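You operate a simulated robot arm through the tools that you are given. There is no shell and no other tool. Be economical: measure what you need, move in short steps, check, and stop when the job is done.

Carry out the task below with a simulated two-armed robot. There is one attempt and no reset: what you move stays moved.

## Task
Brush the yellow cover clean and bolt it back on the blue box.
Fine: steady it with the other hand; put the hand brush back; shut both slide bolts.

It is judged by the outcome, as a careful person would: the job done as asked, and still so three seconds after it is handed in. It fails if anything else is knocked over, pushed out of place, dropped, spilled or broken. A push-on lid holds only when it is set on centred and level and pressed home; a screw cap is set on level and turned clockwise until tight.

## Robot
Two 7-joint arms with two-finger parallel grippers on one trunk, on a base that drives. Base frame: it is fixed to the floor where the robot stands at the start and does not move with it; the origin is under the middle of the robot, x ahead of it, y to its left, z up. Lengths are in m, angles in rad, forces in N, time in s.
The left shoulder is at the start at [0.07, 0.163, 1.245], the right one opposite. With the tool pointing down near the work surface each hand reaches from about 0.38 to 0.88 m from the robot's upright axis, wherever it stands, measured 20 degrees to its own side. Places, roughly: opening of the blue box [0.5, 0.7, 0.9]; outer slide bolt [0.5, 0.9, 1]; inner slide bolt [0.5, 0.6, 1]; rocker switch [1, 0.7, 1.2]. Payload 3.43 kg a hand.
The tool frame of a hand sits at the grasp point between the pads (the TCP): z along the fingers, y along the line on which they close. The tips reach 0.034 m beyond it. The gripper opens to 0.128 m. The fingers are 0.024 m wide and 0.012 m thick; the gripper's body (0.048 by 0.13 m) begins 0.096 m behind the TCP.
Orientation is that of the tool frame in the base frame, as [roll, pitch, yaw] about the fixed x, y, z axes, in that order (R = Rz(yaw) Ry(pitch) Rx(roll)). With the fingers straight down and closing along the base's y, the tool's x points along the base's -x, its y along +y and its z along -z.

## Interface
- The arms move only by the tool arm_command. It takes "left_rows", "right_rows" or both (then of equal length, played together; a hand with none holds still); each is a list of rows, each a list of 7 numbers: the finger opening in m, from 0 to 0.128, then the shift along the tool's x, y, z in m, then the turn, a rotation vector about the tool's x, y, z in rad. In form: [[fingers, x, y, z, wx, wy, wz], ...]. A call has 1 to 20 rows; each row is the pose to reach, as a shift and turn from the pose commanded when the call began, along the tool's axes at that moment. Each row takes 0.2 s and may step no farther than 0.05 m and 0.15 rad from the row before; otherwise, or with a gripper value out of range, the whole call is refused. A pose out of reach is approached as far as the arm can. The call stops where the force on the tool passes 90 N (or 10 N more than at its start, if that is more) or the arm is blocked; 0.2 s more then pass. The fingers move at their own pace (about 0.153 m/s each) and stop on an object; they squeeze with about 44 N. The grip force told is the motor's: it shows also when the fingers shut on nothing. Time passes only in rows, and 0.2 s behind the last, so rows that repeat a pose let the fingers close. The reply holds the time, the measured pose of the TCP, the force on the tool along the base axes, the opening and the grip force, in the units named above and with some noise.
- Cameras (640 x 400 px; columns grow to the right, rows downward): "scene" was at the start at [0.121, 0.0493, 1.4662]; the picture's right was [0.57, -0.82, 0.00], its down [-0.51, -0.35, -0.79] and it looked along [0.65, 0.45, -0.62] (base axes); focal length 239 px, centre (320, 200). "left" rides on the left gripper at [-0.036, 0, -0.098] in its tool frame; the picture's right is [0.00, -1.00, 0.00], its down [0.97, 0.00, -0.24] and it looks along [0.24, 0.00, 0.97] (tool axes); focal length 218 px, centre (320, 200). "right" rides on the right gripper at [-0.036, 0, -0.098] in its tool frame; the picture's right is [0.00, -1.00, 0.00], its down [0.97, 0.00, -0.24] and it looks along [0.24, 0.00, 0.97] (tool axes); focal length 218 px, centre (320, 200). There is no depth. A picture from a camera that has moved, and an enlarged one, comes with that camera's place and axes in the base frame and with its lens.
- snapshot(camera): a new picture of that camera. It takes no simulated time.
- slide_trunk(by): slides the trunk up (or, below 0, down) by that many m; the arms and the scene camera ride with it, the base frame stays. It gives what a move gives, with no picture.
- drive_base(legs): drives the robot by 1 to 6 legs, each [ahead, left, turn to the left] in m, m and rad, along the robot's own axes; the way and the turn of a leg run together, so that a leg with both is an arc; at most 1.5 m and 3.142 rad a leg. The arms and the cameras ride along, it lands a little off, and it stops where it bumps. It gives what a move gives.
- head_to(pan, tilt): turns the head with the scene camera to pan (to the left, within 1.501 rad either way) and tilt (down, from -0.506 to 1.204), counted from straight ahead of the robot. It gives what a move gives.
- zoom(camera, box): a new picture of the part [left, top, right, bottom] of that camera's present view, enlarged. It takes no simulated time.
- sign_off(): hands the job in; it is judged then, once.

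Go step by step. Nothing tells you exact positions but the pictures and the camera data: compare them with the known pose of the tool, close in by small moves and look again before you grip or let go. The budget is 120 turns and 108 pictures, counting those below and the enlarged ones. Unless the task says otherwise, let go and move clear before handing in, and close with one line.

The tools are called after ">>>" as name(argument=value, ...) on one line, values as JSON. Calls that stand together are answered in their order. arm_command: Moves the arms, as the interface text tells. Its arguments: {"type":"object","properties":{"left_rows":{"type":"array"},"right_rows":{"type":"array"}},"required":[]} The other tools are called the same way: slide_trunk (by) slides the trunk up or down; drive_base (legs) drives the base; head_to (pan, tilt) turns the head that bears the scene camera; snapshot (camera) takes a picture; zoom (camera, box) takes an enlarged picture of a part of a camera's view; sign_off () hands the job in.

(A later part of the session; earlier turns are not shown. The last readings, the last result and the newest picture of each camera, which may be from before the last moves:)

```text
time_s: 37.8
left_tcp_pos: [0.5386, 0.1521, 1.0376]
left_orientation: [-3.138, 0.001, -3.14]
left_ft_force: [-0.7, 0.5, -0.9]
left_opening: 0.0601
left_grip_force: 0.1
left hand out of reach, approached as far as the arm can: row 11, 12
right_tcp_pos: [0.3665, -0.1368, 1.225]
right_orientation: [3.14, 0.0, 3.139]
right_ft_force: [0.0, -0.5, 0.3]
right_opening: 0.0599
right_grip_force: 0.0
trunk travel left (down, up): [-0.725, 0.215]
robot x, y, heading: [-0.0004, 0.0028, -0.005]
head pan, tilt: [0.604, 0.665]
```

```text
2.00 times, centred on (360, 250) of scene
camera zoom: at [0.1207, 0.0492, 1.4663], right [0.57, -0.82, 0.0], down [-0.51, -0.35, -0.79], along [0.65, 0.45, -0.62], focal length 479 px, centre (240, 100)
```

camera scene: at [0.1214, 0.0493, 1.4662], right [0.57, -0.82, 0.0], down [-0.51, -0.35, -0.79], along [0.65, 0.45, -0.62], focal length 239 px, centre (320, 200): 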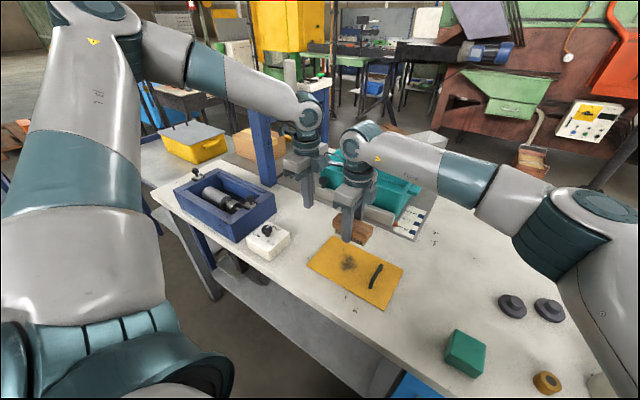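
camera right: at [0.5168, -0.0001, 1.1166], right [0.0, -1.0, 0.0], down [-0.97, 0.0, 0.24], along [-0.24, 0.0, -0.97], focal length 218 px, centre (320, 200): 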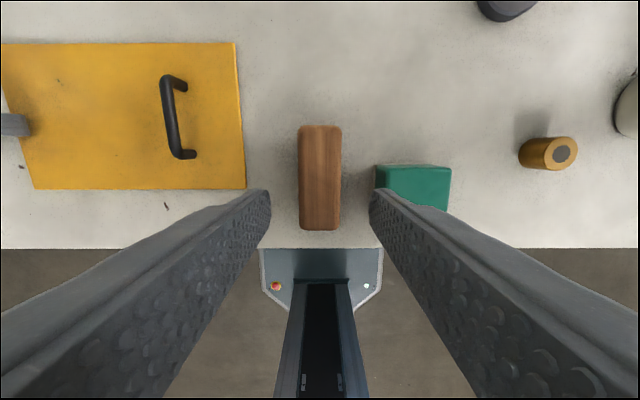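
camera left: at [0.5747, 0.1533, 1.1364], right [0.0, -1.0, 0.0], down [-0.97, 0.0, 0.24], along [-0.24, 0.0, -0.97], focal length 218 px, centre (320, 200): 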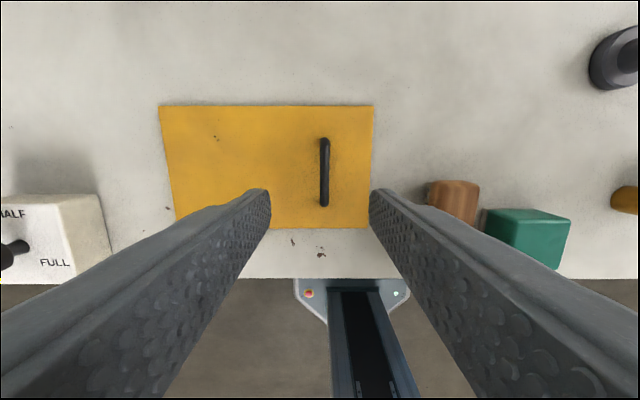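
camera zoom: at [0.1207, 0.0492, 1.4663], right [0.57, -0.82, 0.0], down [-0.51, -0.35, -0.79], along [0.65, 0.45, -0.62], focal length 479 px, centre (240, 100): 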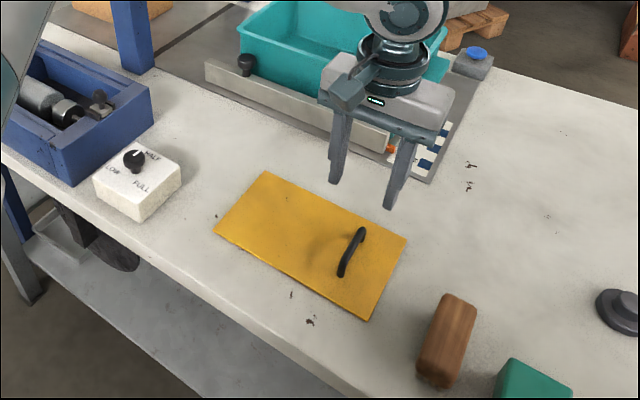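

The left arm is near its inner reach limit here. The handle bar is at about (0.545, 0.149), so I'll drive the base 0.12 m to the right for comfort.

>>> drive_base(legs=[[0, -0.12, 0]])

```text
time_s: 39.0
left_tcp_pos: [0.5396, 0.0343, 1.0376]
left_orientation: [-3.14, 0.003, 3.141]
left_ft_force: [0.0, -0.2, -0.5]
left_opening: 0.0601
left_grip_force: 0.1
right_tcp_pos: [0.3676, -0.2532, 1.2241]
right_orientation: [-3.141, 0.0, 3.138]
right_ft_force: [-0.3, -0.5, -0.2]
right_opening: 0.0599
right_grip_force: 0.1
trunk travel left (down, up): [-0.725, 0.215]
robot x, y, heading: [-0.0045, -0.1189, -0.002]
head pan, tilt: [0.604, 0.665]
```

>>> arm_command(left_rows=[[0.06, 0, 0.04, 0, 0, 0, 0], [0.06, -0.003, 0.08, 0, 0, 0, 0], [0.06, -0.006, 0.1145, 0, 0, 0, 0], [0.06, -0.006, 0.1145, 0.04, 0, 0, 0], [0.06, -0.006, 0.1145, 0.075, 0, 0, 0]])

>>> snapshot(camera="left")

>>> zoom(camera="scene", box=[200, 130, 440, 330])

```text
time_s: 40.2
left_tcp_pos: [0.5452, 0.1488, 0.9604]
left_orientation: [-3.14, 0.001, -3.14]
left_ft_force: [-0.4, 0.0, 0.5]
left_opening: 0.06
left_grip_force: 0.1
right_tcp_pos: [0.3676, -0.255, 1.2231]
right_orientation: [3.141, 0.0, 3.137]
right_ft_force: [0.2, -0.6, -0.5]
right_opening: 0.06
right_grip_force: 0.1
trunk travel left (down, up): [-0.725, 0.215]
robot x, y, heading: [0.0024, -0.1206, 0.001]
head pan, tilt: [0.604, 0.665]
```

```text
73 pictures are left
camera left: at [0.5822, 0.1495, 1.0594], right [0.0, -1.0, 0.0], down [-0.97, 0.0, 0.24], along [-0.24, 0.0, -0.97], focal length 218 px, centre (320, 200)
```

left: 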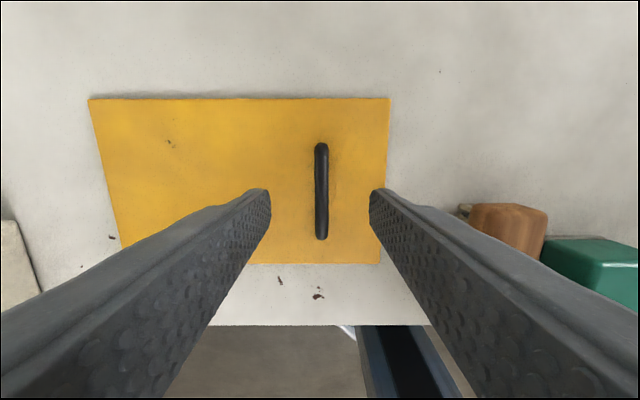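

```text
2.00 times, centred on (320, 230) of scene
camera zoom: at [0.1224, -0.0696, 1.4661], right [0.57, -0.82, 0.0], down [-0.51, -0.35, -0.79], along [0.65, 0.45, -0.62], focal length 479 px, centre (320, 140)
```

zoom: 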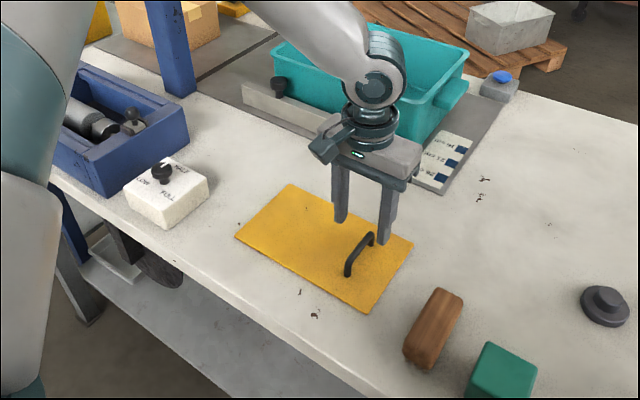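

The handle is centred between the fingers. I'll descend until the tips nearly touch the plate, then grip.

>>> arm_command(left_rows=[[0.06, -0.001, 0, 0.03, 0, 0, 0], [0.06, -0.001, 0, 0.05, 0, 0, 0], [0.06, -0.001, 0, 0.058, 0, 0, 0], [0.06, -0.001, 0, 0.06, 0, 0, 0]])

>>> arm_command(left_rows=[[0.03, 0, 0, 0, 0, 0, 0], [0.0, 0, 0, 0, 0, 0, 0], [0.0, 0, 0, 0, 0, 0, 0], [0.0, 0, 0, 0, 0, 0, 0]])

>>> snapshot(camera="left")

```text
time_s: 41.2
left_tcp_pos: [0.5462, 0.1478, 0.9019]
left_orientation: [-3.139, 0.001, -3.14]
left_ft_force: [0.3, 0.0, 1.0]
left_opening: 0.0597
left_grip_force: 0.0
right_tcp_pos: [0.3673, -0.2537, 1.2237]
right_orientation: [3.14, -0.002, 3.139]
right_ft_force: [0.3, 0.0, -0.2]
right_opening: 0.0598
right_grip_force: 0.0
trunk travel left (down, up): [-0.725, 0.215]
robot x, y, heading: [-0.0005, -0.1165, -0.005]
head pan, tilt: [0.604, 0.665]
```

```text
time_s: 42.2
left_tcp_pos: [0.5463, 0.1484, 0.903]
left_orientation: [-3.141, 0.003, -3.141]
left_ft_force: [-0.6, -1.0, 0.9]
left_opening: 0.0102
left_grip_force: 44.5
right_tcp_pos: [0.3658, -0.2549, 1.2249]
right_orientation: [3.14, 0.0, 3.138]
right_ft_force: [0.4, 0.1, 0.5]
right_opening: 0.0596
right_grip_force: 0.1
trunk travel left (down, up): [-0.725, 0.215]
robot x, y, heading: [0.0007, -0.115, -0.004]
head pan, tilt: [0.604, 0.665]
```

```text
71 pictures are left
camera left: at [0.5821, 0.1493, 1.0006], right [0.0, -1.0, 0.0], down [-0.97, 0.0, 0.24], along [-0.24, 0.0, -0.97], focal length 218 px, centre (320, 200)
```

left: 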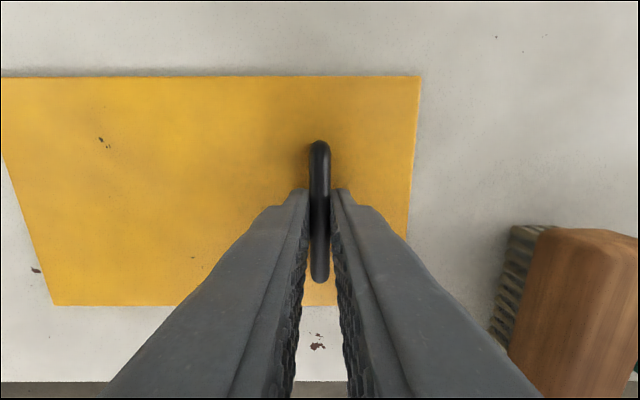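

The handle bar is gripped at 10 mm. I'll lift 4 cm and check the tilt.

>>> arm_command(left_rows=[[0.0, 0, 0, -0.01, 0, 0, 0], [0.0, 0, 0, -0.02, 0, 0, 0], [0.0, 0, 0, -0.04, 0, 0, 0]])

>>> snapshot(camera="scene")

>>> snapshot(camera="left")

```text
time_s: 43.0
left_tcp_pos: [0.5442, 0.1477, 0.9424]
left_orientation: [3.141, 0.002, 3.141]
left_ft_force: [0.2, 0.4, -3.4]
left_opening: 0.0099
left_grip_force: 44.2
right_tcp_pos: [0.3671, -0.2548, 1.2241]
right_orientation: [3.14, -0.001, 3.139]
right_ft_force: [-0.6, -1.1, -0.5]
right_opening: 0.0599
right_grip_force: 0.0
trunk travel left (down, up): [-0.725, 0.215]
robot x, y, heading: [-0.0034, -0.1185, 0.005]
head pan, tilt: [0.604, 0.665]
```

```text
70 pictures are left
camera scene: at [0.1208, -0.0694, 1.4662], right [0.57, -0.82, 0.0], down [-0.51, -0.35, -0.79], along [0.65, 0.45, -0.62], focal length 239 px, centre (320, 200)
```

scene: 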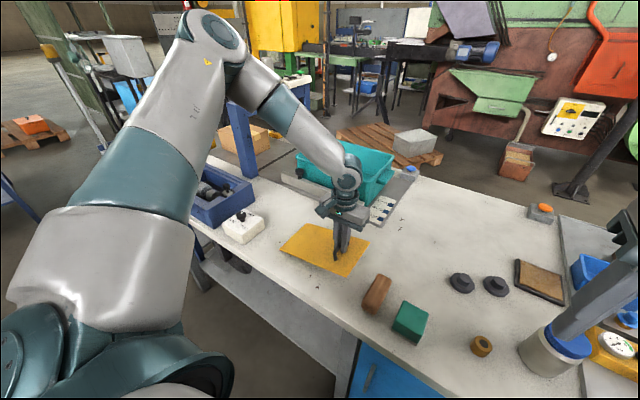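

```text
69 pictures are left
camera left: at [0.5814, 0.1487, 1.0404], right [0.0, -1.0, 0.0], down [-0.97, 0.0, 0.24], along [-0.24, 0.0, -0.97], focal length 218 px, centre (320, 200)
```

left: 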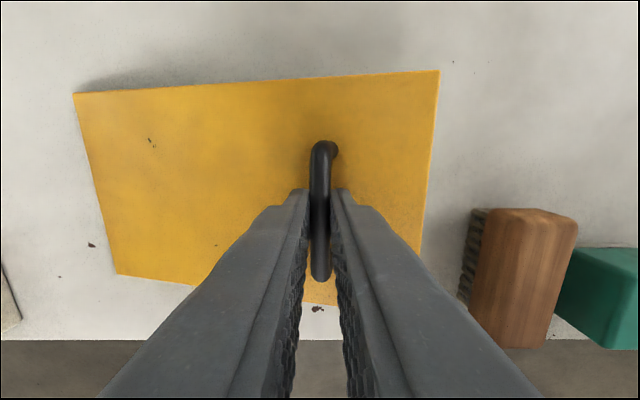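

The cover tilts with its left side down. I'll lift further to see whether it settles at a stable angle.

>>> arm_command(left_rows=[[0.0, 0, 0, -0.03, 0, 0, 0], [0.0, 0, 0, -0.06, 0, 0, 0], [0.0, 0, 0, -0.09, 0, 0, 0], [0.0, 0, 0, -0.09, 0, 0, 0]])

>>> snapshot(camera="left")

>>> zoom(camera="scene", box=[220, 110, 440, 310])

```text
time_s: 44.0
left_tcp_pos: [0.5463, 0.1471, 1.0309]
left_orientation: [-3.141, 0.0, -3.141]
left_ft_force: [0.5, -0.2, -4.6]
left_opening: 0.0103
left_grip_force: 44.1
right_tcp_pos: [0.3677, -0.2543, 1.2234]
right_orientation: [3.14, 0.0, 3.139]
right_ft_force: [0.3, -0.6, 0.6]
right_opening: 0.0599
right_grip_force: 0.0
trunk travel left (down, up): [-0.725, 0.215]
robot x, y, heading: [-0.0017, -0.1181, -0.001]
head pan, tilt: [0.604, 0.665]
```

```text
68 pictures are left
camera left: at [0.5832, 0.1492, 1.1292], right [0.0, -1.0, 0.0], down [-0.97, 0.0, 0.24], along [-0.24, 0.0, -0.97], focal length 218 px, centre (320, 200)
```

left: 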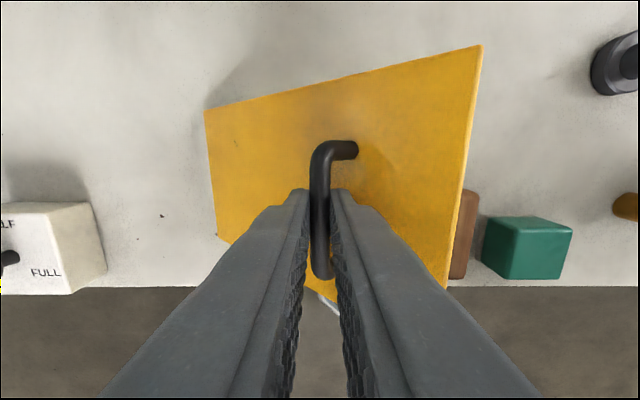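

```text
2.00 times, centred on (330, 210) of scene
camera zoom: at [0.1218, -0.069, 1.4661], right [0.57, -0.82, 0.0], down [-0.51, -0.35, -0.79], along [0.65, 0.45, -0.62], focal length 479 px, centre (300, 180)
```

zoom: 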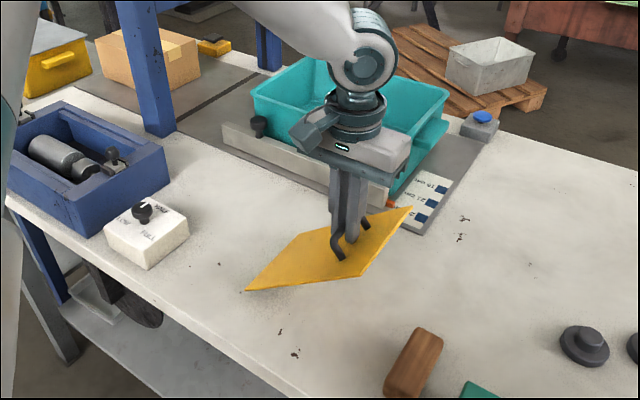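

The cover pivots about the bar to about 0.5 rad, so this grip doesn't hold it level. I'll set it back down and re-grip across the two handle legs, closing along x, which resists that rotation.

>>> arm_command(left_rows=[[0.0, 0, 0, 0.02, 0, 0, 0], [0.0, 0, 0, 0.04, 0, 0, 0], [0.0, 0, 0, 0.06, 0, 0, 0], [0.0, 0, 0, 0.08, 0, 0, 0], [0.0, 0, 0, 0.1, 0, 0, 0], [0.0, 0, 0, 0.115, 0, 0, 0], [0.0, 0, 0, 0.123, 0, 0, 0], [0.0, 0, 0, 0.127, 0, 0, 0]])

>>> snapshot(camera="left")

```text
time_s: 45.8
left_tcp_pos: [0.5466, 0.1476, 0.9086]
left_orientation: [-3.14, 0.007, -3.14]
left_ft_force: [-0.6, 6.5, 27.2]
left_opening: 0.0105
left_grip_force: 43.9
right_tcp_pos: [0.3638, -0.2559, 1.2256]
right_orientation: [3.139, 0.003, 3.139]
right_ft_force: [0.6, 0.4, -0.1]
right_opening: 0.0599
right_grip_force: 0.1
trunk travel left (down, up): [-0.725, 0.215]
robot x, y, heading: [0.002, -0.1179, -0.0]
head pan, tilt: [0.604, 0.665]
```

```text
66 pictures are left
camera left: at [0.5819, 0.1486, 1.0075], right [0.0, -1.0, 0.0], down [-0.97, 0.0, 0.23], along [-0.23, 0.0, -0.97], focal length 218 px, centre (320, 200)
```

left: 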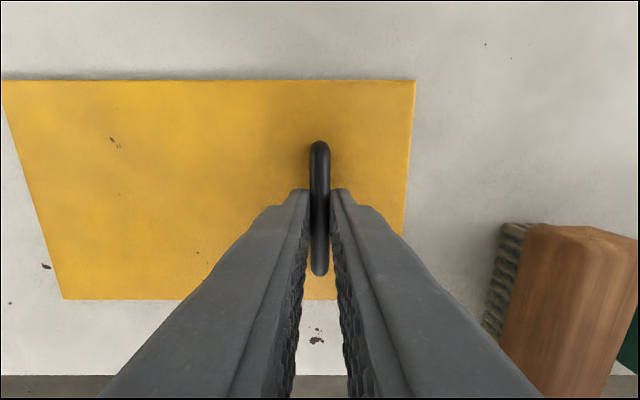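

>>> arm_command(left_rows=[[0.04, 0, 0, 0, 0, 0, 0], [0.05, 0, 0, 0, 0, 0, 0], [0.05, 0, 0, -0.04, 0, 0, 0], [0.05, 0, 0, -0.08, 0, 0, 0], [0.06, 0, 0, -0.1, 0, 0, 0.143], [0.07, 0, 0, -0.1, 0, 0, 0.286], [0.08, 0, 0, -0.1, 0, 0, 0.429], [0.09, 0, 0, -0.1, 0, 0, 0.572], [0.1, 0, 0, -0.1, 0, 0, 0.715], [0.11, 0, 0, -0.1, 0, 0, 0.858], [0.11, 0, 0, -0.1, 0, 0, 1.001], [0.11, 0, 0, -0.1, 0, 0, 1.144], [0.11, 0, 0, -0.1, 0, 0, 1.287], [0.11, 0, 0, -0.1, 0, 0, 1.43], [0.11, 0, 0, -0.1, 0, 0, 1.571], [0.11, 0, 0, -0.08, 0, 0, 1.571]])

>>> snapshot(camera="left")

```text
time_s: 49.2
left_tcp_pos: [0.5464, 0.1496, 0.986]
left_orientation: [-3.141, 0.001, 1.57]
left_ft_force: [-0.4, -1.1, -1.0]
left_opening: 0.1097
left_grip_force: 0.0
right_tcp_pos: [0.368, -0.2539, 1.2235]
right_orientation: [3.139, -0.001, 3.138]
right_ft_force: [-0.2, -0.4, -0.3]
right_opening: 0.0603
right_grip_force: 0.1
trunk travel left (down, up): [-0.725, 0.215]
robot x, y, heading: [-0.0025, -0.1172, -0.001]
head pan, tilt: [0.604, 0.665]
```

```text
65 pictures are left
camera left: at [0.5466, 0.1128, 1.0838], right [-1.0, 0.0, 0.0], down [0.0, 0.97, 0.24], along [0.0, 0.24, -0.97], focal length 218 px, centre (320, 200)
```

left: 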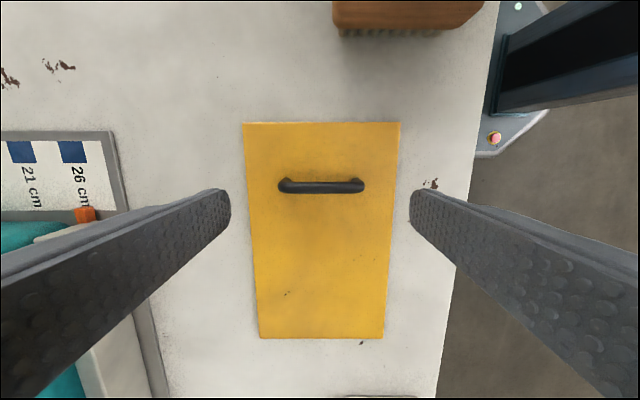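

The handle is centred. I'll descend until the tips are just above the plate and close on the legs.

>>> arm_command(left_rows=[[0.11, -0.002, -0.001, 0.04, 0, 0, 0], [0.11, -0.002, -0.001, 0.07, 0, 0, 0], [0.11, -0.002, -0.001, 0.082, 0, 0, 0], [0.11, -0.002, -0.001, 0.085, 0, 0, 0], [0.09, -0.002, -0.001, 0.085, 0, 0, 0], [0.05, -0.002, -0.001, 0.085, 0, 0, 0], [0.05, -0.002, -0.001, 0.085, 0, 0, 0]])

>>> arm_command(left_rows=[[0.05, 0, 0, -0.01, 0, 0, 0], [0.05, 0, 0, -0.02, 0, 0, 0], [0.05, 0, 0, -0.04, 0, 0, 0]])

>>> snapshot(camera="left")

>>> zoom(camera="scene", box=[220, 130, 440, 310])

```text
time_s: 50.8
left_tcp_pos: [0.5449, 0.1464, 0.9002]
left_orientation: [-3.141, 0.002, 1.572]
left_ft_force: [0.7, -0.6, -0.3]
left_opening: 0.0801
left_grip_force: 44.5
right_tcp_pos: [0.3662, -0.2541, 1.2233]
right_orientation: [3.141, 0.0, 3.138]
right_ft_force: [0.7, 0.0, -0.8]
right_opening: 0.0602
right_grip_force: 0.2
trunk travel left (down, up): [-0.725, 0.215]
robot x, y, heading: [-0.0018, -0.1191, 0.004]
head pan, tilt: [0.604, 0.665]
```

```text
time_s: 51.6
left_tcp_pos: [0.5453, 0.1453, 0.9419]
left_orientation: [3.14, 0.001, 1.572]
left_ft_force: [-0.3, -0.4, -4.2]
left_opening: 0.0803
left_grip_force: 43.9
right_tcp_pos: [0.3659, -0.2544, 1.2231]
right_orientation: [3.141, -0.001, 3.14]
right_ft_force: [-0.5, -0.2, -0.5]
right_opening: 0.0597
right_grip_force: 0.0
trunk travel left (down, up): [-0.725, 0.215]
robot x, y, heading: [0.0001, -0.1198, -0.005]
head pan, tilt: [0.604, 0.665]
```

```text
64 pictures are left
camera left: at [0.5454, 0.1103, 1.0397], right [-1.0, 0.0, 0.0], down [0.0, 0.97, 0.24], along [0.0, 0.24, -0.97], focal length 218 px, centre (320, 200)
```

left: 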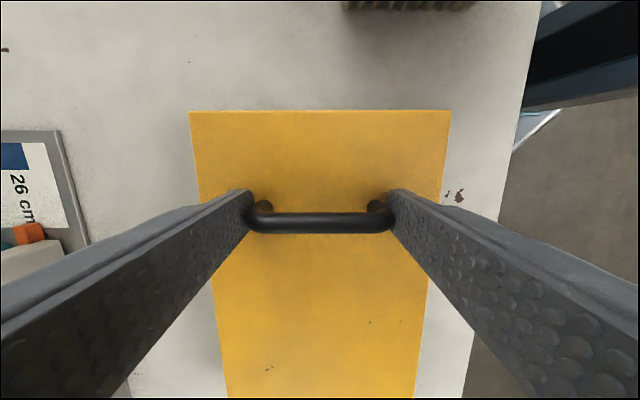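

```text
2.22 times, centred on (330, 220) of scene
camera zoom: at [0.1207, -0.0692, 1.4662], right [0.57, -0.82, 0.0], down [-0.51, -0.35, -0.79], along [0.65, 0.45, -0.62], focal length 532 px, centre (298, 156)
```

zoom: 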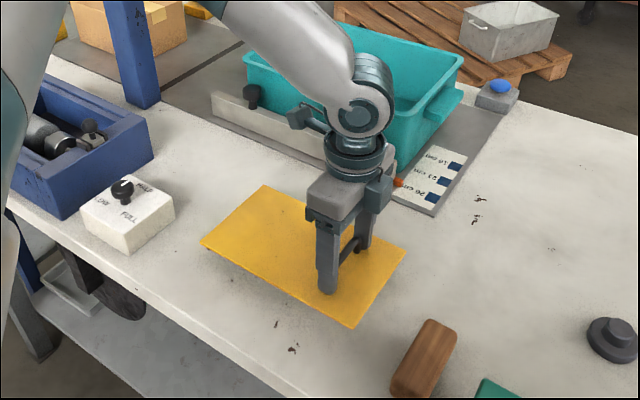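

This grip holds the cover level. I'll lift it to z≈1.11 and drive 0.53 m left toward the box.

>>> arm_command(left_rows=[[0.05, 0, 0, -0.03, 0, 0, 0], [0.05, 0, 0, -0.06, 0, 0, 0], [0.05, 0, 0, -0.09, 0, 0, 0], [0.05, 0, 0, -0.12, 0, 0, 0], [0.05, 0, 0, -0.15, 0, 0, 0], [0.05, 0, 0, -0.18, 0, 0, 0]])

>>> snapshot(camera="left")

```text
time_s: 53.0
left_tcp_pos: [0.5456, 0.1464, 1.1232]
left_orientation: [3.14, 0.002, 1.57]
left_ft_force: [-0.1, -0.1, -4.7]
left_opening: 0.0802
left_grip_force: 44.2
right_tcp_pos: [0.3663, -0.2545, 1.2233]
right_orientation: [3.14, 0.0, 3.138]
right_ft_force: [-0.1, 0.0, 0.2]
right_opening: 0.06
right_grip_force: 0.0
trunk travel left (down, up): [-0.725, 0.215]
robot x, y, heading: [0.0023, -0.12, 0.005]
head pan, tilt: [0.604, 0.665]
```

```text
62 pictures are left
camera left: at [0.5452, 0.1118, 1.222], right [-1.0, 0.0, 0.0], down [0.0, 0.97, 0.24], along [0.0, 0.24, -0.97], focal length 218 px, centre (320, 200)
```

left: 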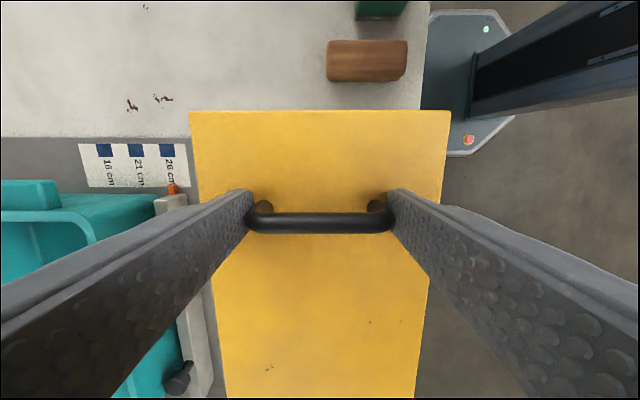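

>>> drive_base(legs=[[0, 0.27, 0], [0, 0.26, 0]])

>>> snapshot(camera="scene")

>>> snapshot(camera="left")

>>> snapshot(camera="right")

```text
time_s: 56.4
left_tcp_pos: [0.5456, 0.6653, 1.1236]
left_orientation: [3.141, 0.001, 1.571]
left_ft_force: [0.2, 0.3, -4.5]
left_opening: 0.0803
left_grip_force: 43.9
right_tcp_pos: [0.3669, 0.2644, 1.2241]
right_orientation: [3.14, -0.001, 3.138]
right_ft_force: [-1.0, -0.5, -0.9]
right_opening: 0.06
right_grip_force: 0.0
trunk travel left (down, up): [-0.725, 0.215]
robot x, y, heading: [0.0042, 0.4025, 0.005]
head pan, tilt: [0.604, 0.665]
```

```text
61 pictures are left
camera scene: at [0.1214, 0.4495, 1.4662], right [0.57, -0.82, 0.0], down [-0.51, -0.35, -0.79], along [0.65, 0.45, -0.62], focal length 239 px, centre (320, 200)
```

scene: 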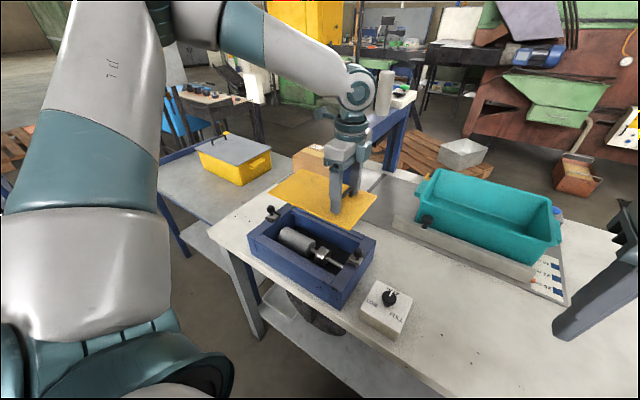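

```text
60 pictures are left
camera left: at [0.5458, 0.6306, 1.2216], right [-1.0, 0.0, 0.0], down [0.0, 0.97, 0.24], along [0.0, 0.24, -0.97], focal length 218 px, centre (320, 200)
```

left: 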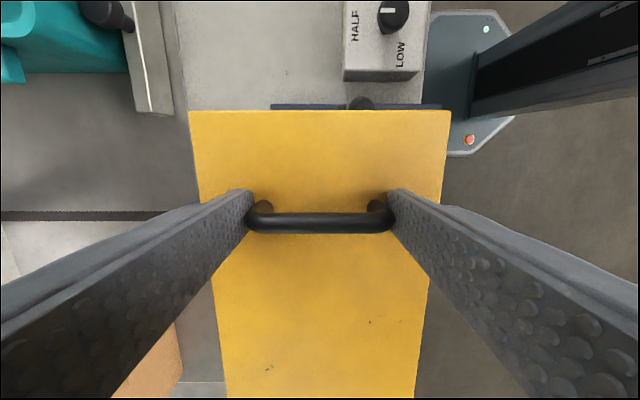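

```text
59 pictures are left
camera right: at [0.4028, 0.2637, 1.3214], right [0.0, -1.0, 0.0], down [-0.97, 0.0, 0.24], along [-0.24, 0.0, -0.97], focal length 218 px, centre (320, 200)
```

right: 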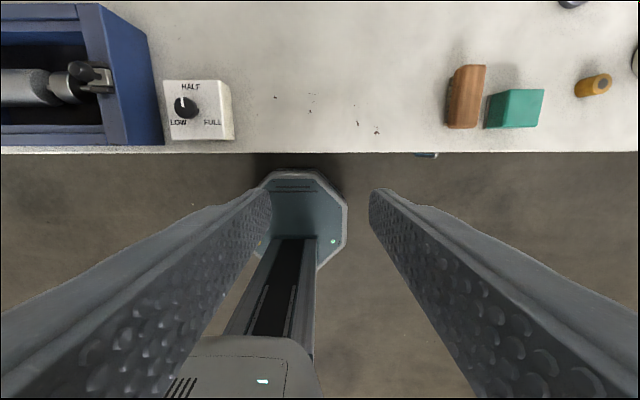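

The cover is level above the box. I need the box's exact place, so I'll zoom with the right and scene cameras.

>>> zoom(camera="right", box=[0, 0, 240, 150])

>>> zoom(camera="scene", box=[230, 170, 390, 320])

```text
2.67 times, centred on (120, 75) of right
camera zoom: at [0.4028, 0.2637, 1.3214], right [0.0, -1.0, 0.0], down [-0.97, 0.0, 0.24], along [-0.24, 0.0, -0.97], focal length 582 px, centre (853, 533)
```

zoom: 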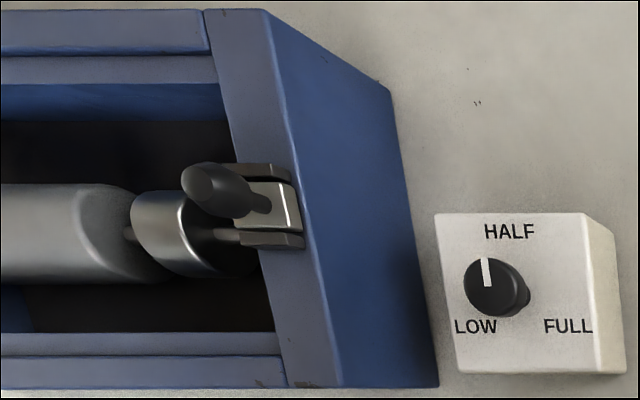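

```text
2.67 times, centred on (310, 245) of scene
camera zoom: at [0.1214, 0.4495, 1.4662], right [0.57, -0.82, 0.0], down [-0.51, -0.35, -0.79], along [0.65, 0.45, -0.62], focal length 638 px, centre (347, 80)
```

zoom: 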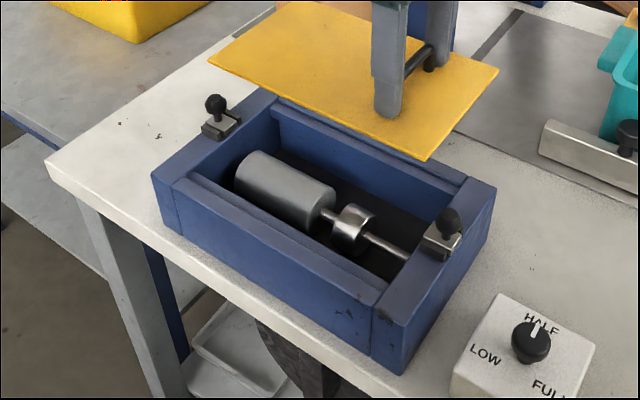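

I place the box top at z≈0.944 with the recess centred near (0.5035, 0.750), and the bolt knobs at y≈0.595 and 0.902. I'll move over the recess and descend part of the way.

>>> arm_command(left_rows=[[0.05, 0.005, -0.014, 0, 0, 0, 0], [0.05, 0.01, -0.028, 0, 0, 0, 0], [0.05, 0.0147, -0.0421, 0, 0, 0, 0], [0.05, 0.0147, -0.0421, 0.03, 0, 0, 0], [0.05, 0.0147, -0.0421, 0.06, 0, 0, 0], [0.05, 0.0147, -0.0421, 0.09, 0, 0, 0], [0.05, 0.0147, -0.0421, 0.11, 0, 0, 0], [0.05, 0.0147, -0.0421, 0.11, 0, 0, 0]])

>>> zoom(camera="scene", box=[230, 170, 390, 320])

>>> zoom(camera="right", box=[0, 0, 240, 150])

>>> snapshot(camera="left")

```text
time_s: 58.2
left_tcp_pos: [0.5025, 0.6809, 1.0129]
left_orientation: [3.14, 0.002, 1.571]
left_ft_force: [-0.2, 0.7, -4.9]
left_opening: 0.0801
left_grip_force: 44.3
right_tcp_pos: [0.367, 0.2668, 1.2237]
right_orientation: [3.14, 0.0, 3.137]
right_ft_force: [0.1, -0.6, 0.9]
right_opening: 0.06
right_grip_force: 0.1
trunk travel left (down, up): [-0.725, 0.215]
robot x, y, heading: [0.0013, 0.4, 0.003]
head pan, tilt: [0.604, 0.665]
```

```text
2.67 times, centred on (310, 245) of scene
camera zoom: at [0.1209, 0.4506, 1.4662], right [0.57, -0.82, 0.0], down [-0.51, -0.35, -0.79], along [0.65, 0.45, -0.62], focal length 638 px, centre (347, 80)
```

zoom: 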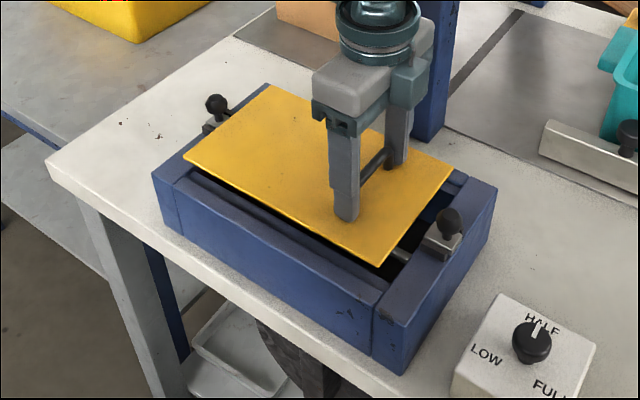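

```text
2.67 times, centred on (120, 75) of right
camera zoom: at [0.4023, 0.2647, 1.3217], right [0.0, -1.0, 0.0], down [-0.97, 0.0, 0.24], along [-0.24, 0.0, -0.97], focal length 582 px, centre (853, 533)
```

zoom: 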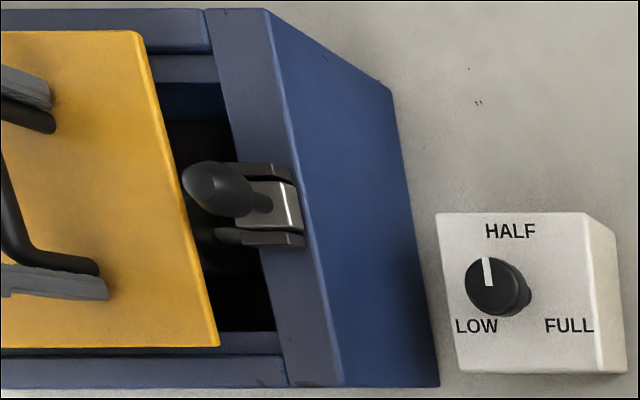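

```text
54 pictures are left
camera left: at [0.5031, 0.647, 1.1113], right [-1.0, 0.0, 0.0], down [0.0, 0.97, 0.24], along [0.0, 0.24, -0.97], focal length 218 px, centre (320, 200)
```

left: 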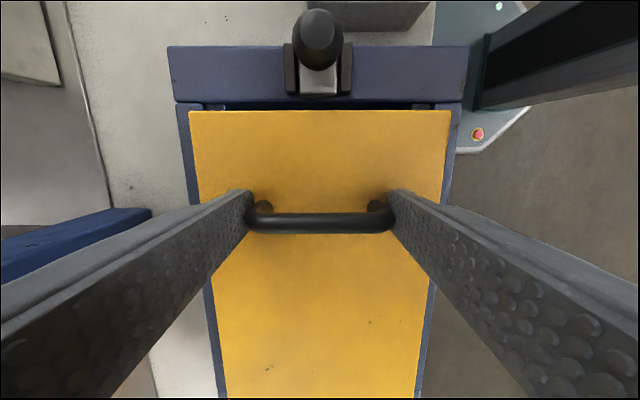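

Alignment in x is good, with about 8 mm of gap at the right end. I'll shift 2 mm right and lower to just above the rim.

>>> arm_command(left_rows=[[0.05, -0.002, 0, 0.01, 0, 0, 0], [0.05, -0.002, 0, 0.02, 0, 0, 0], [0.05, -0.002, 0, 0.024, 0, 0, 0], [0.05, -0.002, 0, 0.024, 0, 0, 0]])

>>> zoom(camera="scene", box=[230, 180, 390, 300])

>>> snapshot(camera="left")

```text
time_s: 59.2
left_tcp_pos: [0.5031, 0.6807, 0.9881]
left_orientation: [3.141, 0.002, 1.571]
left_ft_force: [-0.3, 0.0, -5.2]
left_opening: 0.08
left_grip_force: 44.1
right_tcp_pos: [0.3683, 0.265, 1.2243]
right_orientation: [3.14, -0.002, 3.138]
right_ft_force: [0.4, -0.4, 0.1]
right_opening: 0.0603
right_grip_force: 0.0
trunk travel left (down, up): [-0.725, 0.215]
robot x, y, heading: [-0.001, 0.4007, -0.002]
head pan, tilt: [0.604, 0.665]
```

```text
3.33 times, centred on (310, 240) of scene
camera zoom: at [0.1215, 0.4505, 1.4661], right [0.57, -0.82, 0.0], down [-0.51, -0.35, -0.79], along [0.65, 0.45, -0.62], focal length 798 px, centre (353, 67)
```

zoom: 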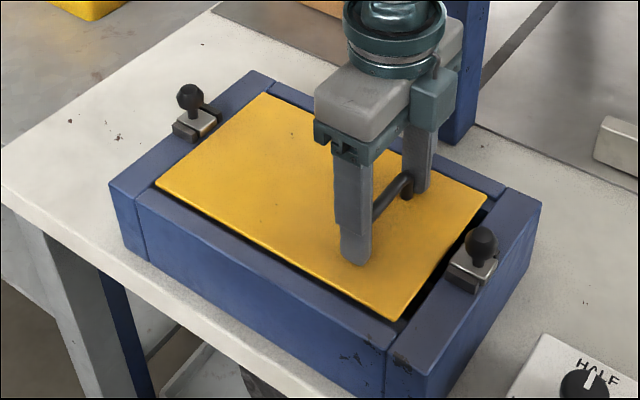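

```text
52 pictures are left
camera left: at [0.5039, 0.6445, 1.087], right [-1.0, 0.0, 0.0], down [0.0, 0.97, 0.24], along [0.0, 0.24, -0.97], focal length 218 px, centre (320, 200)
```

left: 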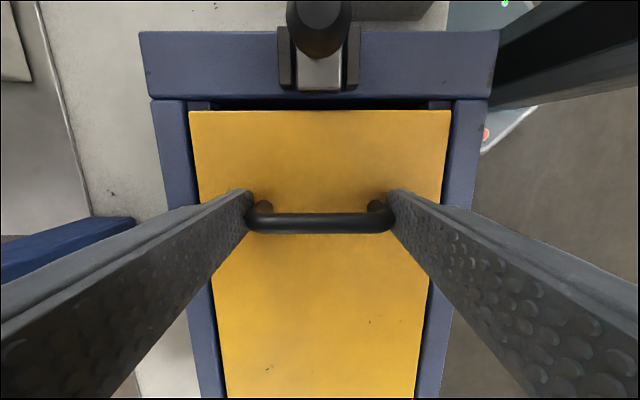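

The cover is centred over the recess on all sides. I'll lower it gently and watch the force.

>>> arm_command(left_rows=[[0.05, 0, 0, 0.003, 0, 0, 0], [0.05, 0, 0, 0.006, 0, 0, 0], [0.05, 0, 0, 0.009, 0, 0, 0]])

>>> zoom(camera="scene", box=[230, 180, 390, 300])

```text
time_s: 60.0
left_tcp_pos: [0.5036, 0.6798, 0.9847]
left_orientation: [3.132, 0.0, 1.571]
left_ft_force: [4.2, 12.3, 42.7]
left_opening: 0.0801
left_grip_force: 44.3
right_tcp_pos: [0.3628, 0.2644, 1.2263]
right_orientation: [3.14, 0.001, 3.14]
right_ft_force: [-0.1, 0.4, -0.2]
right_opening: 0.06
right_grip_force: 0.2
trunk travel left (down, up): [-0.725, 0.215]
robot x, y, heading: [-0.0034, 0.3997, -0.006]
head pan, tilt: [0.604, 0.665]
```

```text
3.33 times, centred on (310, 240) of scene
camera zoom: at [0.1178, 0.45, 1.4673], right [0.57, -0.82, 0.0], down [-0.51, -0.35, -0.79], along [0.65, 0.45, -0.62], focal length 798 px, centre (353, 67)
```

zoom: 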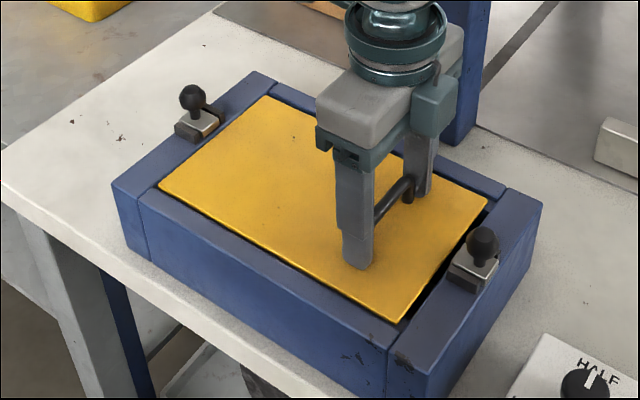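

>>> zoom(camera="scene", box=[265, 190, 315, 240])

>>> zoom(camera="scene", box=[310, 220, 370, 280])

>>> snapshot(camera="left")

```text
8.00 times, centred on (290, 215) of scene
camera zoom: at [0.1178, 0.45, 1.4673], right [0.57, -0.82, 0.0], down [-0.51, -0.35, -0.79], along [0.65, 0.45, -0.62], focal length 1914 px, centre (560, 80)
```

zoom: 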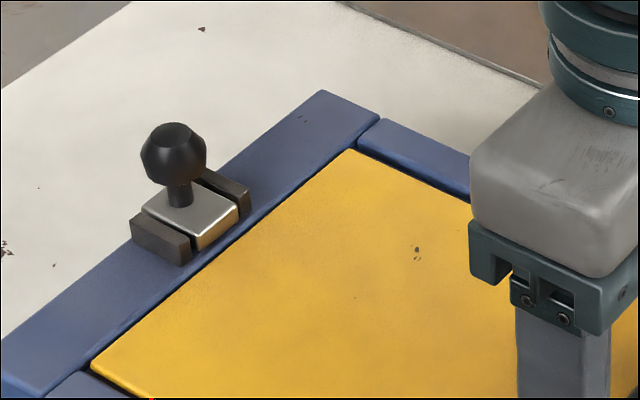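

```text
6.67 times, centred on (340, 250) of scene
camera zoom: at [0.1178, 0.45, 1.4673], right [0.57, -0.82, 0.0], down [-0.51, -0.35, -0.79], along [0.65, 0.45, -0.62], focal length 1595 px, centre (187, -133)
```

zoom: 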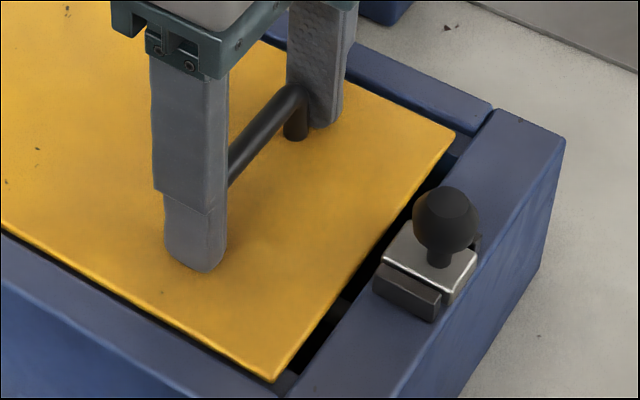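

```text
48 pictures are left
camera left: at [0.5024, 0.644, 1.0828], right [-1.0, 0.0, -0.01], down [0.0, 0.97, 0.24], along [0.01, 0.24, -0.97], focal length 218 px, centre (320, 200)
```

left: 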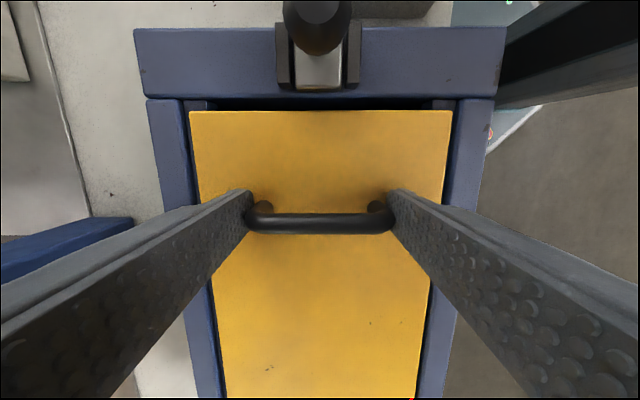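

It touched early, apparently at the left end, where there's no gap while the right gap is about 6 mm. I'll raise it slightly, shift 3 mm right and lower again.

>>> arm_command(left_rows=[[0.05, 0, 0, -0.01, 0, 0, 0], [0.05, -0.003, 0, -0.012, 0, 0, 0], [0.05, -0.003, 0, -0.012, 0, 0, 0], [0.05, -0.003, 0, -0.006, 0, 0, 0], [0.05, -0.003, 0, -0.002, 0, 0, 0]])

>>> zoom(camera="scene", box=[265, 190, 315, 240])

>>> snapshot(camera="left")

```text
time_s: 61.2
left_tcp_pos: [0.5039, 0.6756, 0.9845]
left_orientation: [3.138, -0.001, 1.571]
left_ft_force: [3.5, 7.9, 26.0]
left_opening: 0.0802
left_grip_force: 43.9
right_tcp_pos: [0.3659, 0.2653, 1.2253]
right_orientation: [3.14, 0.001, 3.138]
right_ft_force: [0.5, 0.3, -0.5]
right_opening: 0.0598
right_grip_force: 0.1
trunk travel left (down, up): [-0.725, 0.215]
robot x, y, heading: [-0.0031, 0.4005, -0.001]
head pan, tilt: [0.604, 0.665]
```

```text
8.00 times, centred on (290, 215) of scene
camera zoom: at [0.1194, 0.4502, 1.467], right [0.57, -0.82, 0.0], down [-0.51, -0.35, -0.79], along [0.65, 0.45, -0.62], focal length 1914 px, centre (560, 80)
```

zoom: 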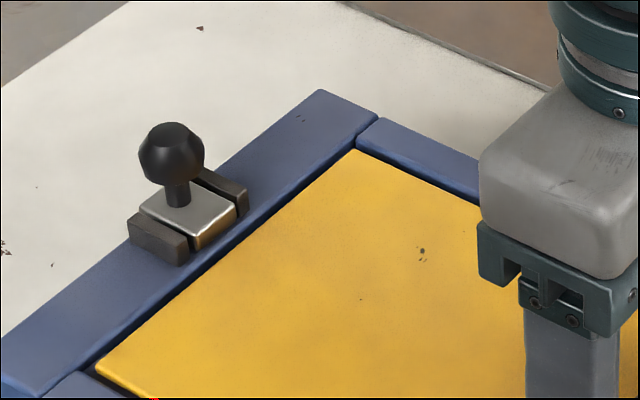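

```text
46 pictures are left
camera left: at [0.5038, 0.641, 1.0826], right [-1.0, 0.0, -0.01], down [0.0, 0.97, 0.24], along [0.01, 0.24, -0.97], focal length 218 px, centre (320, 200)
```

left: 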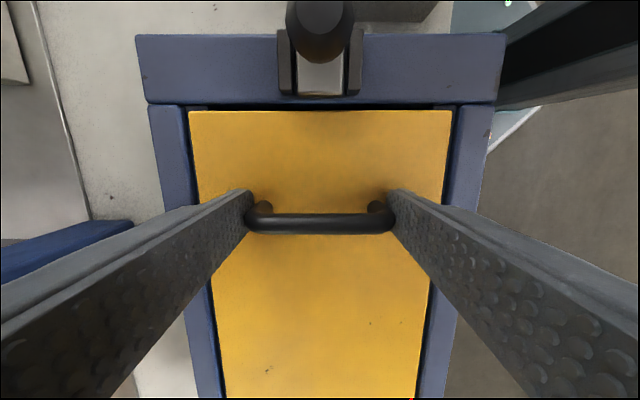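

Gaps now show on all sides and the contact height matches a seated ledge. I'll press lightly, release and raise the hand to check how it sits.

>>> arm_command(left_rows=[[0.09, 0, 0, -0.001, 0, 0, 0], [0.1, 0, 0, -0.001, 0, 0, 0], [0.1, 0, 0, -0.03, 0, 0, 0], [0.1, 0, 0, -0.07, 0, 0, 0], [0.1, 0, 0, -0.11, 0, 0, 0], [0.1, 0, 0, -0.15, 0, 0, 0]])

>>> snapshot(camera="left")

>>> zoom(camera="scene", box=[240, 180, 380, 300])

```text
time_s: 62.6
left_tcp_pos: [0.5014, 0.6761, 1.1318]
left_orientation: [3.139, 0.001, 1.571]
left_ft_force: [0.6, -0.4, -0.6]
left_opening: 0.0997
left_grip_force: 0.0
right_tcp_pos: [0.3661, 0.2642, 1.2248]
right_orientation: [3.139, -0.001, 3.137]
right_ft_force: [0.1, 0.6, -0.4]
right_opening: 0.0599
right_grip_force: 0.0
trunk travel left (down, up): [-0.725, 0.215]
robot x, y, heading: [-0.0011, 0.3995, -0.007]
head pan, tilt: [0.604, 0.665]
```

```text
45 pictures are left
camera left: at [0.5023, 0.6413, 1.2315], right [-1.0, 0.0, 0.0], down [0.0, 0.97, 0.24], along [0.0, 0.24, -0.97], focal length 218 px, centre (320, 200)
```

left: 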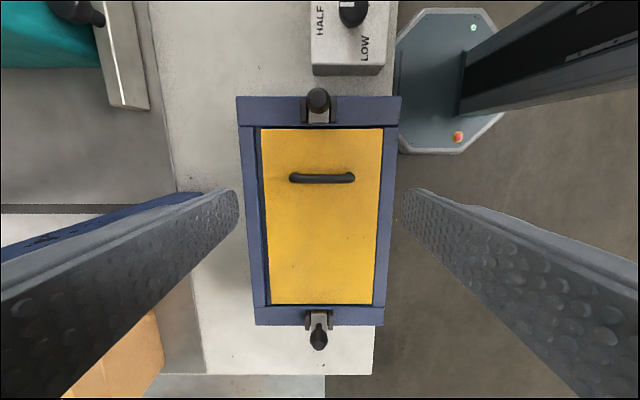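

```text
3.33 times, centred on (310, 240) of scene
camera zoom: at [0.1196, 0.4498, 1.4663], right [0.57, -0.82, 0.0], down [-0.51, -0.35, -0.79], along [0.65, 0.45, -0.62], focal length 798 px, centre (353, 67)
```

zoom: 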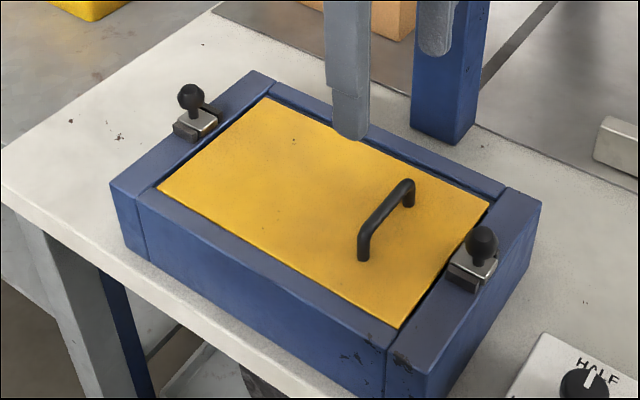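

>>> zoom(camera="left", box=[220, 80, 420, 220])

>>> zoom(camera="left", box=[230, 240, 410, 360])

>>> zoom(camera="scene", box=[325, 225, 375, 265])

```text
2.86 times, centred on (320, 150) of left
camera zoom: at [0.5023, 0.6413, 1.2315], right [-1.0, 0.0, 0.0], down [0.0, 0.97, 0.24], along [0.0, 0.24, -0.97], focal length 624 px, centre (320, 343)
```

zoom: 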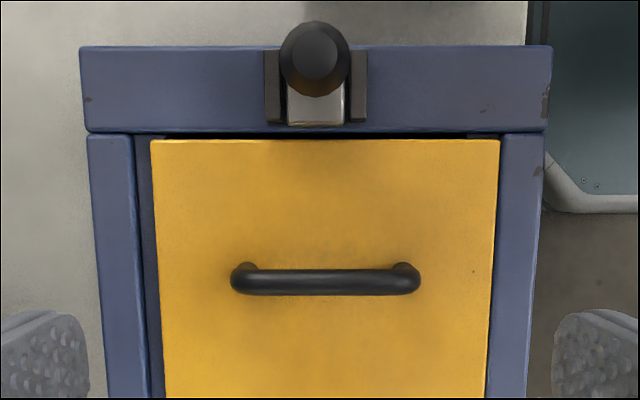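

```text
3.33 times, centred on (320, 300) of left
camera zoom: at [0.5023, 0.6413, 1.2315], right [-1.0, 0.0, 0.0], down [0.0, 0.97, 0.24], along [0.0, 0.24, -0.97], focal length 728 px, centre (320, -133)
```

zoom: 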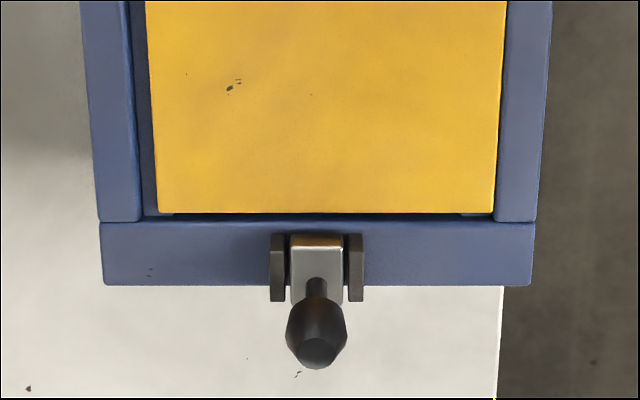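

```text
10.00 times, centred on (350, 245) of scene
camera zoom: at [0.1196, 0.4498, 1.4663], right [0.57, -0.82, 0.0], down [-0.51, -0.35, -0.79], along [0.65, 0.45, -0.62], focal length 2393 px, centre (20, -250)
```

zoom: 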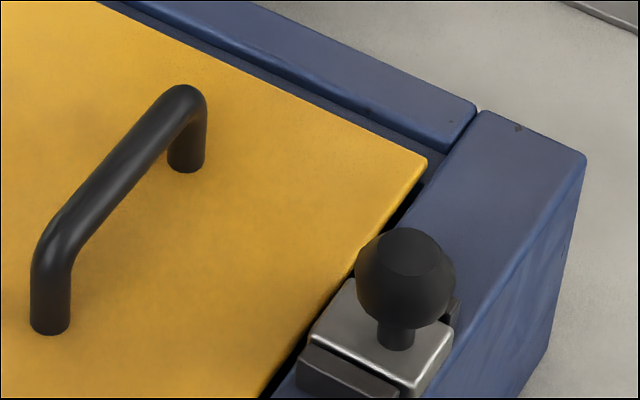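

The cover is seated flush in the recess. Next is the inner bolt: I'll position the left hand above its knob at about (0.504, 0.597, 0.985) with the fingers opening along x.

>>> arm_command(left_rows=[[0.08, -0.03, 0.001, 0, 0, 0, 0], [0.06, -0.06, 0.001, 0.0, 0, 0, 0], [0.06, -0.079, 0.001, 0.02, 0, 0, 0], [0.06, -0.079, 0.001, 0.05, 0, 0, 0], [0.06, -0.079, 0.001, 0.08, 0, 0, 0]])

>>> snapshot(camera="left")

>>> zoom(camera="scene", box=[300, 190, 400, 290])

```text
time_s: 63.8
left_tcp_pos: [0.504, 0.5962, 1.0528]
left_orientation: [3.139, 0.001, 1.57]
left_ft_force: [0.9, -0.1, 0.5]
left_opening: 0.0599
left_grip_force: 0.0
right_tcp_pos: [0.367, 0.2633, 1.2223]
right_orientation: [3.139, -0.003, 3.138]
right_ft_force: [0.1, 0.0, 0.2]
right_opening: 0.0599
right_grip_force: 0.1
trunk travel left (down, up): [-0.725, 0.215]
robot x, y, heading: [0.0004, 0.4032, -0.001]
head pan, tilt: [0.604, 0.665]
```

```text
40 pictures are left
camera left: at [0.5048, 0.5619, 1.1509], right [-1.0, 0.0, 0.0], down [0.0, 0.97, 0.24], along [0.0, 0.24, -0.97], focal length 218 px, centre (320, 200)
```

left: 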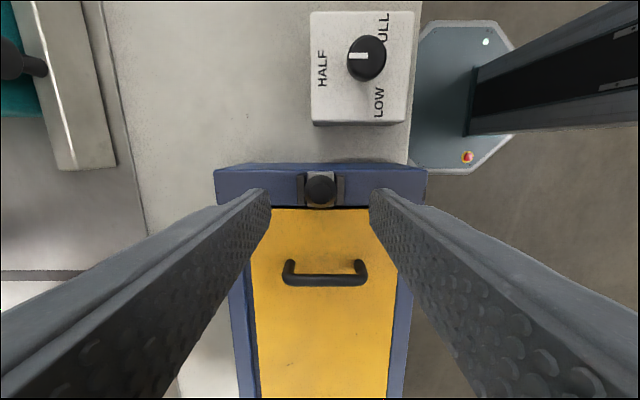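

```text
4.00 times, centred on (350, 240) of scene
camera zoom: at [0.1215, 0.4501, 1.4662], right [0.57, -0.82, 0.0], down [-0.51, -0.35, -0.79], along [0.65, 0.45, -0.62], focal length 957 px, centre (200, 40)
```

zoom: 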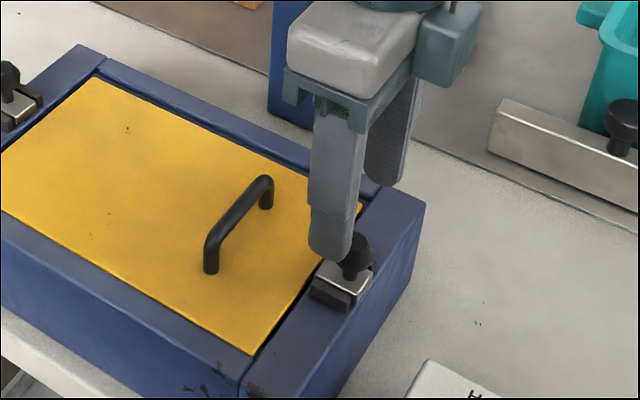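

The knob is centred between the fingers. I'll descend to z≈1.003 and grip it.

>>> arm_command(left_rows=[[0.06, -0.002, 0.0005, 0.025, 0, 0, 0], [0.06, -0.002, 0.0005, 0.042, 0, 0, 0], [0.06, -0.002, 0.0005, 0.05, 0, 0, 0], [0.03, -0.002, 0.0005, 0.05, 0, 0, 0], [0.01, -0.002, 0.0005, 0.05, 0, 0, 0], [0.01, -0.002, 0.0005, 0.05, 0, 0, 0]])

>>> zoom(camera="scene", box=[300, 190, 400, 290])

```text
time_s: 65.2
left_tcp_pos: [0.5046, 0.5958, 1.0006]
left_orientation: [3.14, 0.003, 1.571]
left_ft_force: [-7.5, -0.7, -3.6]
left_opening: 0.0218
left_grip_force: 44.9
right_tcp_pos: [0.3666, 0.2655, 1.2244]
right_orientation: [3.138, 0.0, 3.137]
right_ft_force: [0.0, -0.7, -0.2]
right_opening: 0.0602
right_grip_force: 0.0
trunk travel left (down, up): [-0.725, 0.215]
robot x, y, heading: [0.0024, 0.4025, -0.0]
head pan, tilt: [0.604, 0.665]
```

```text
4.00 times, centred on (350, 240) of scene
camera zoom: at [0.12, 0.4503, 1.4662], right [0.57, -0.82, 0.0], down [-0.51, -0.35, -0.79], along [0.65, 0.45, -0.62], focal length 957 px, centre (200, 40)
```

zoom: 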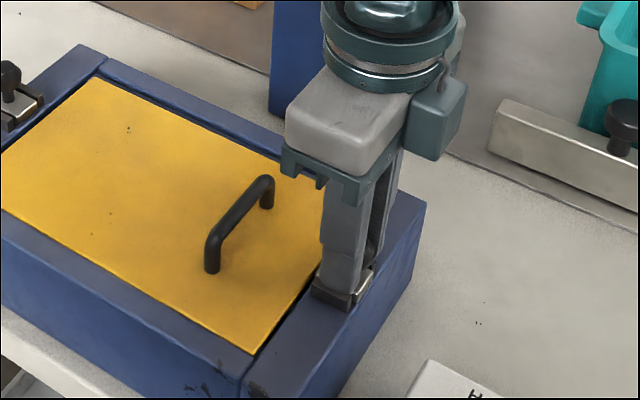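

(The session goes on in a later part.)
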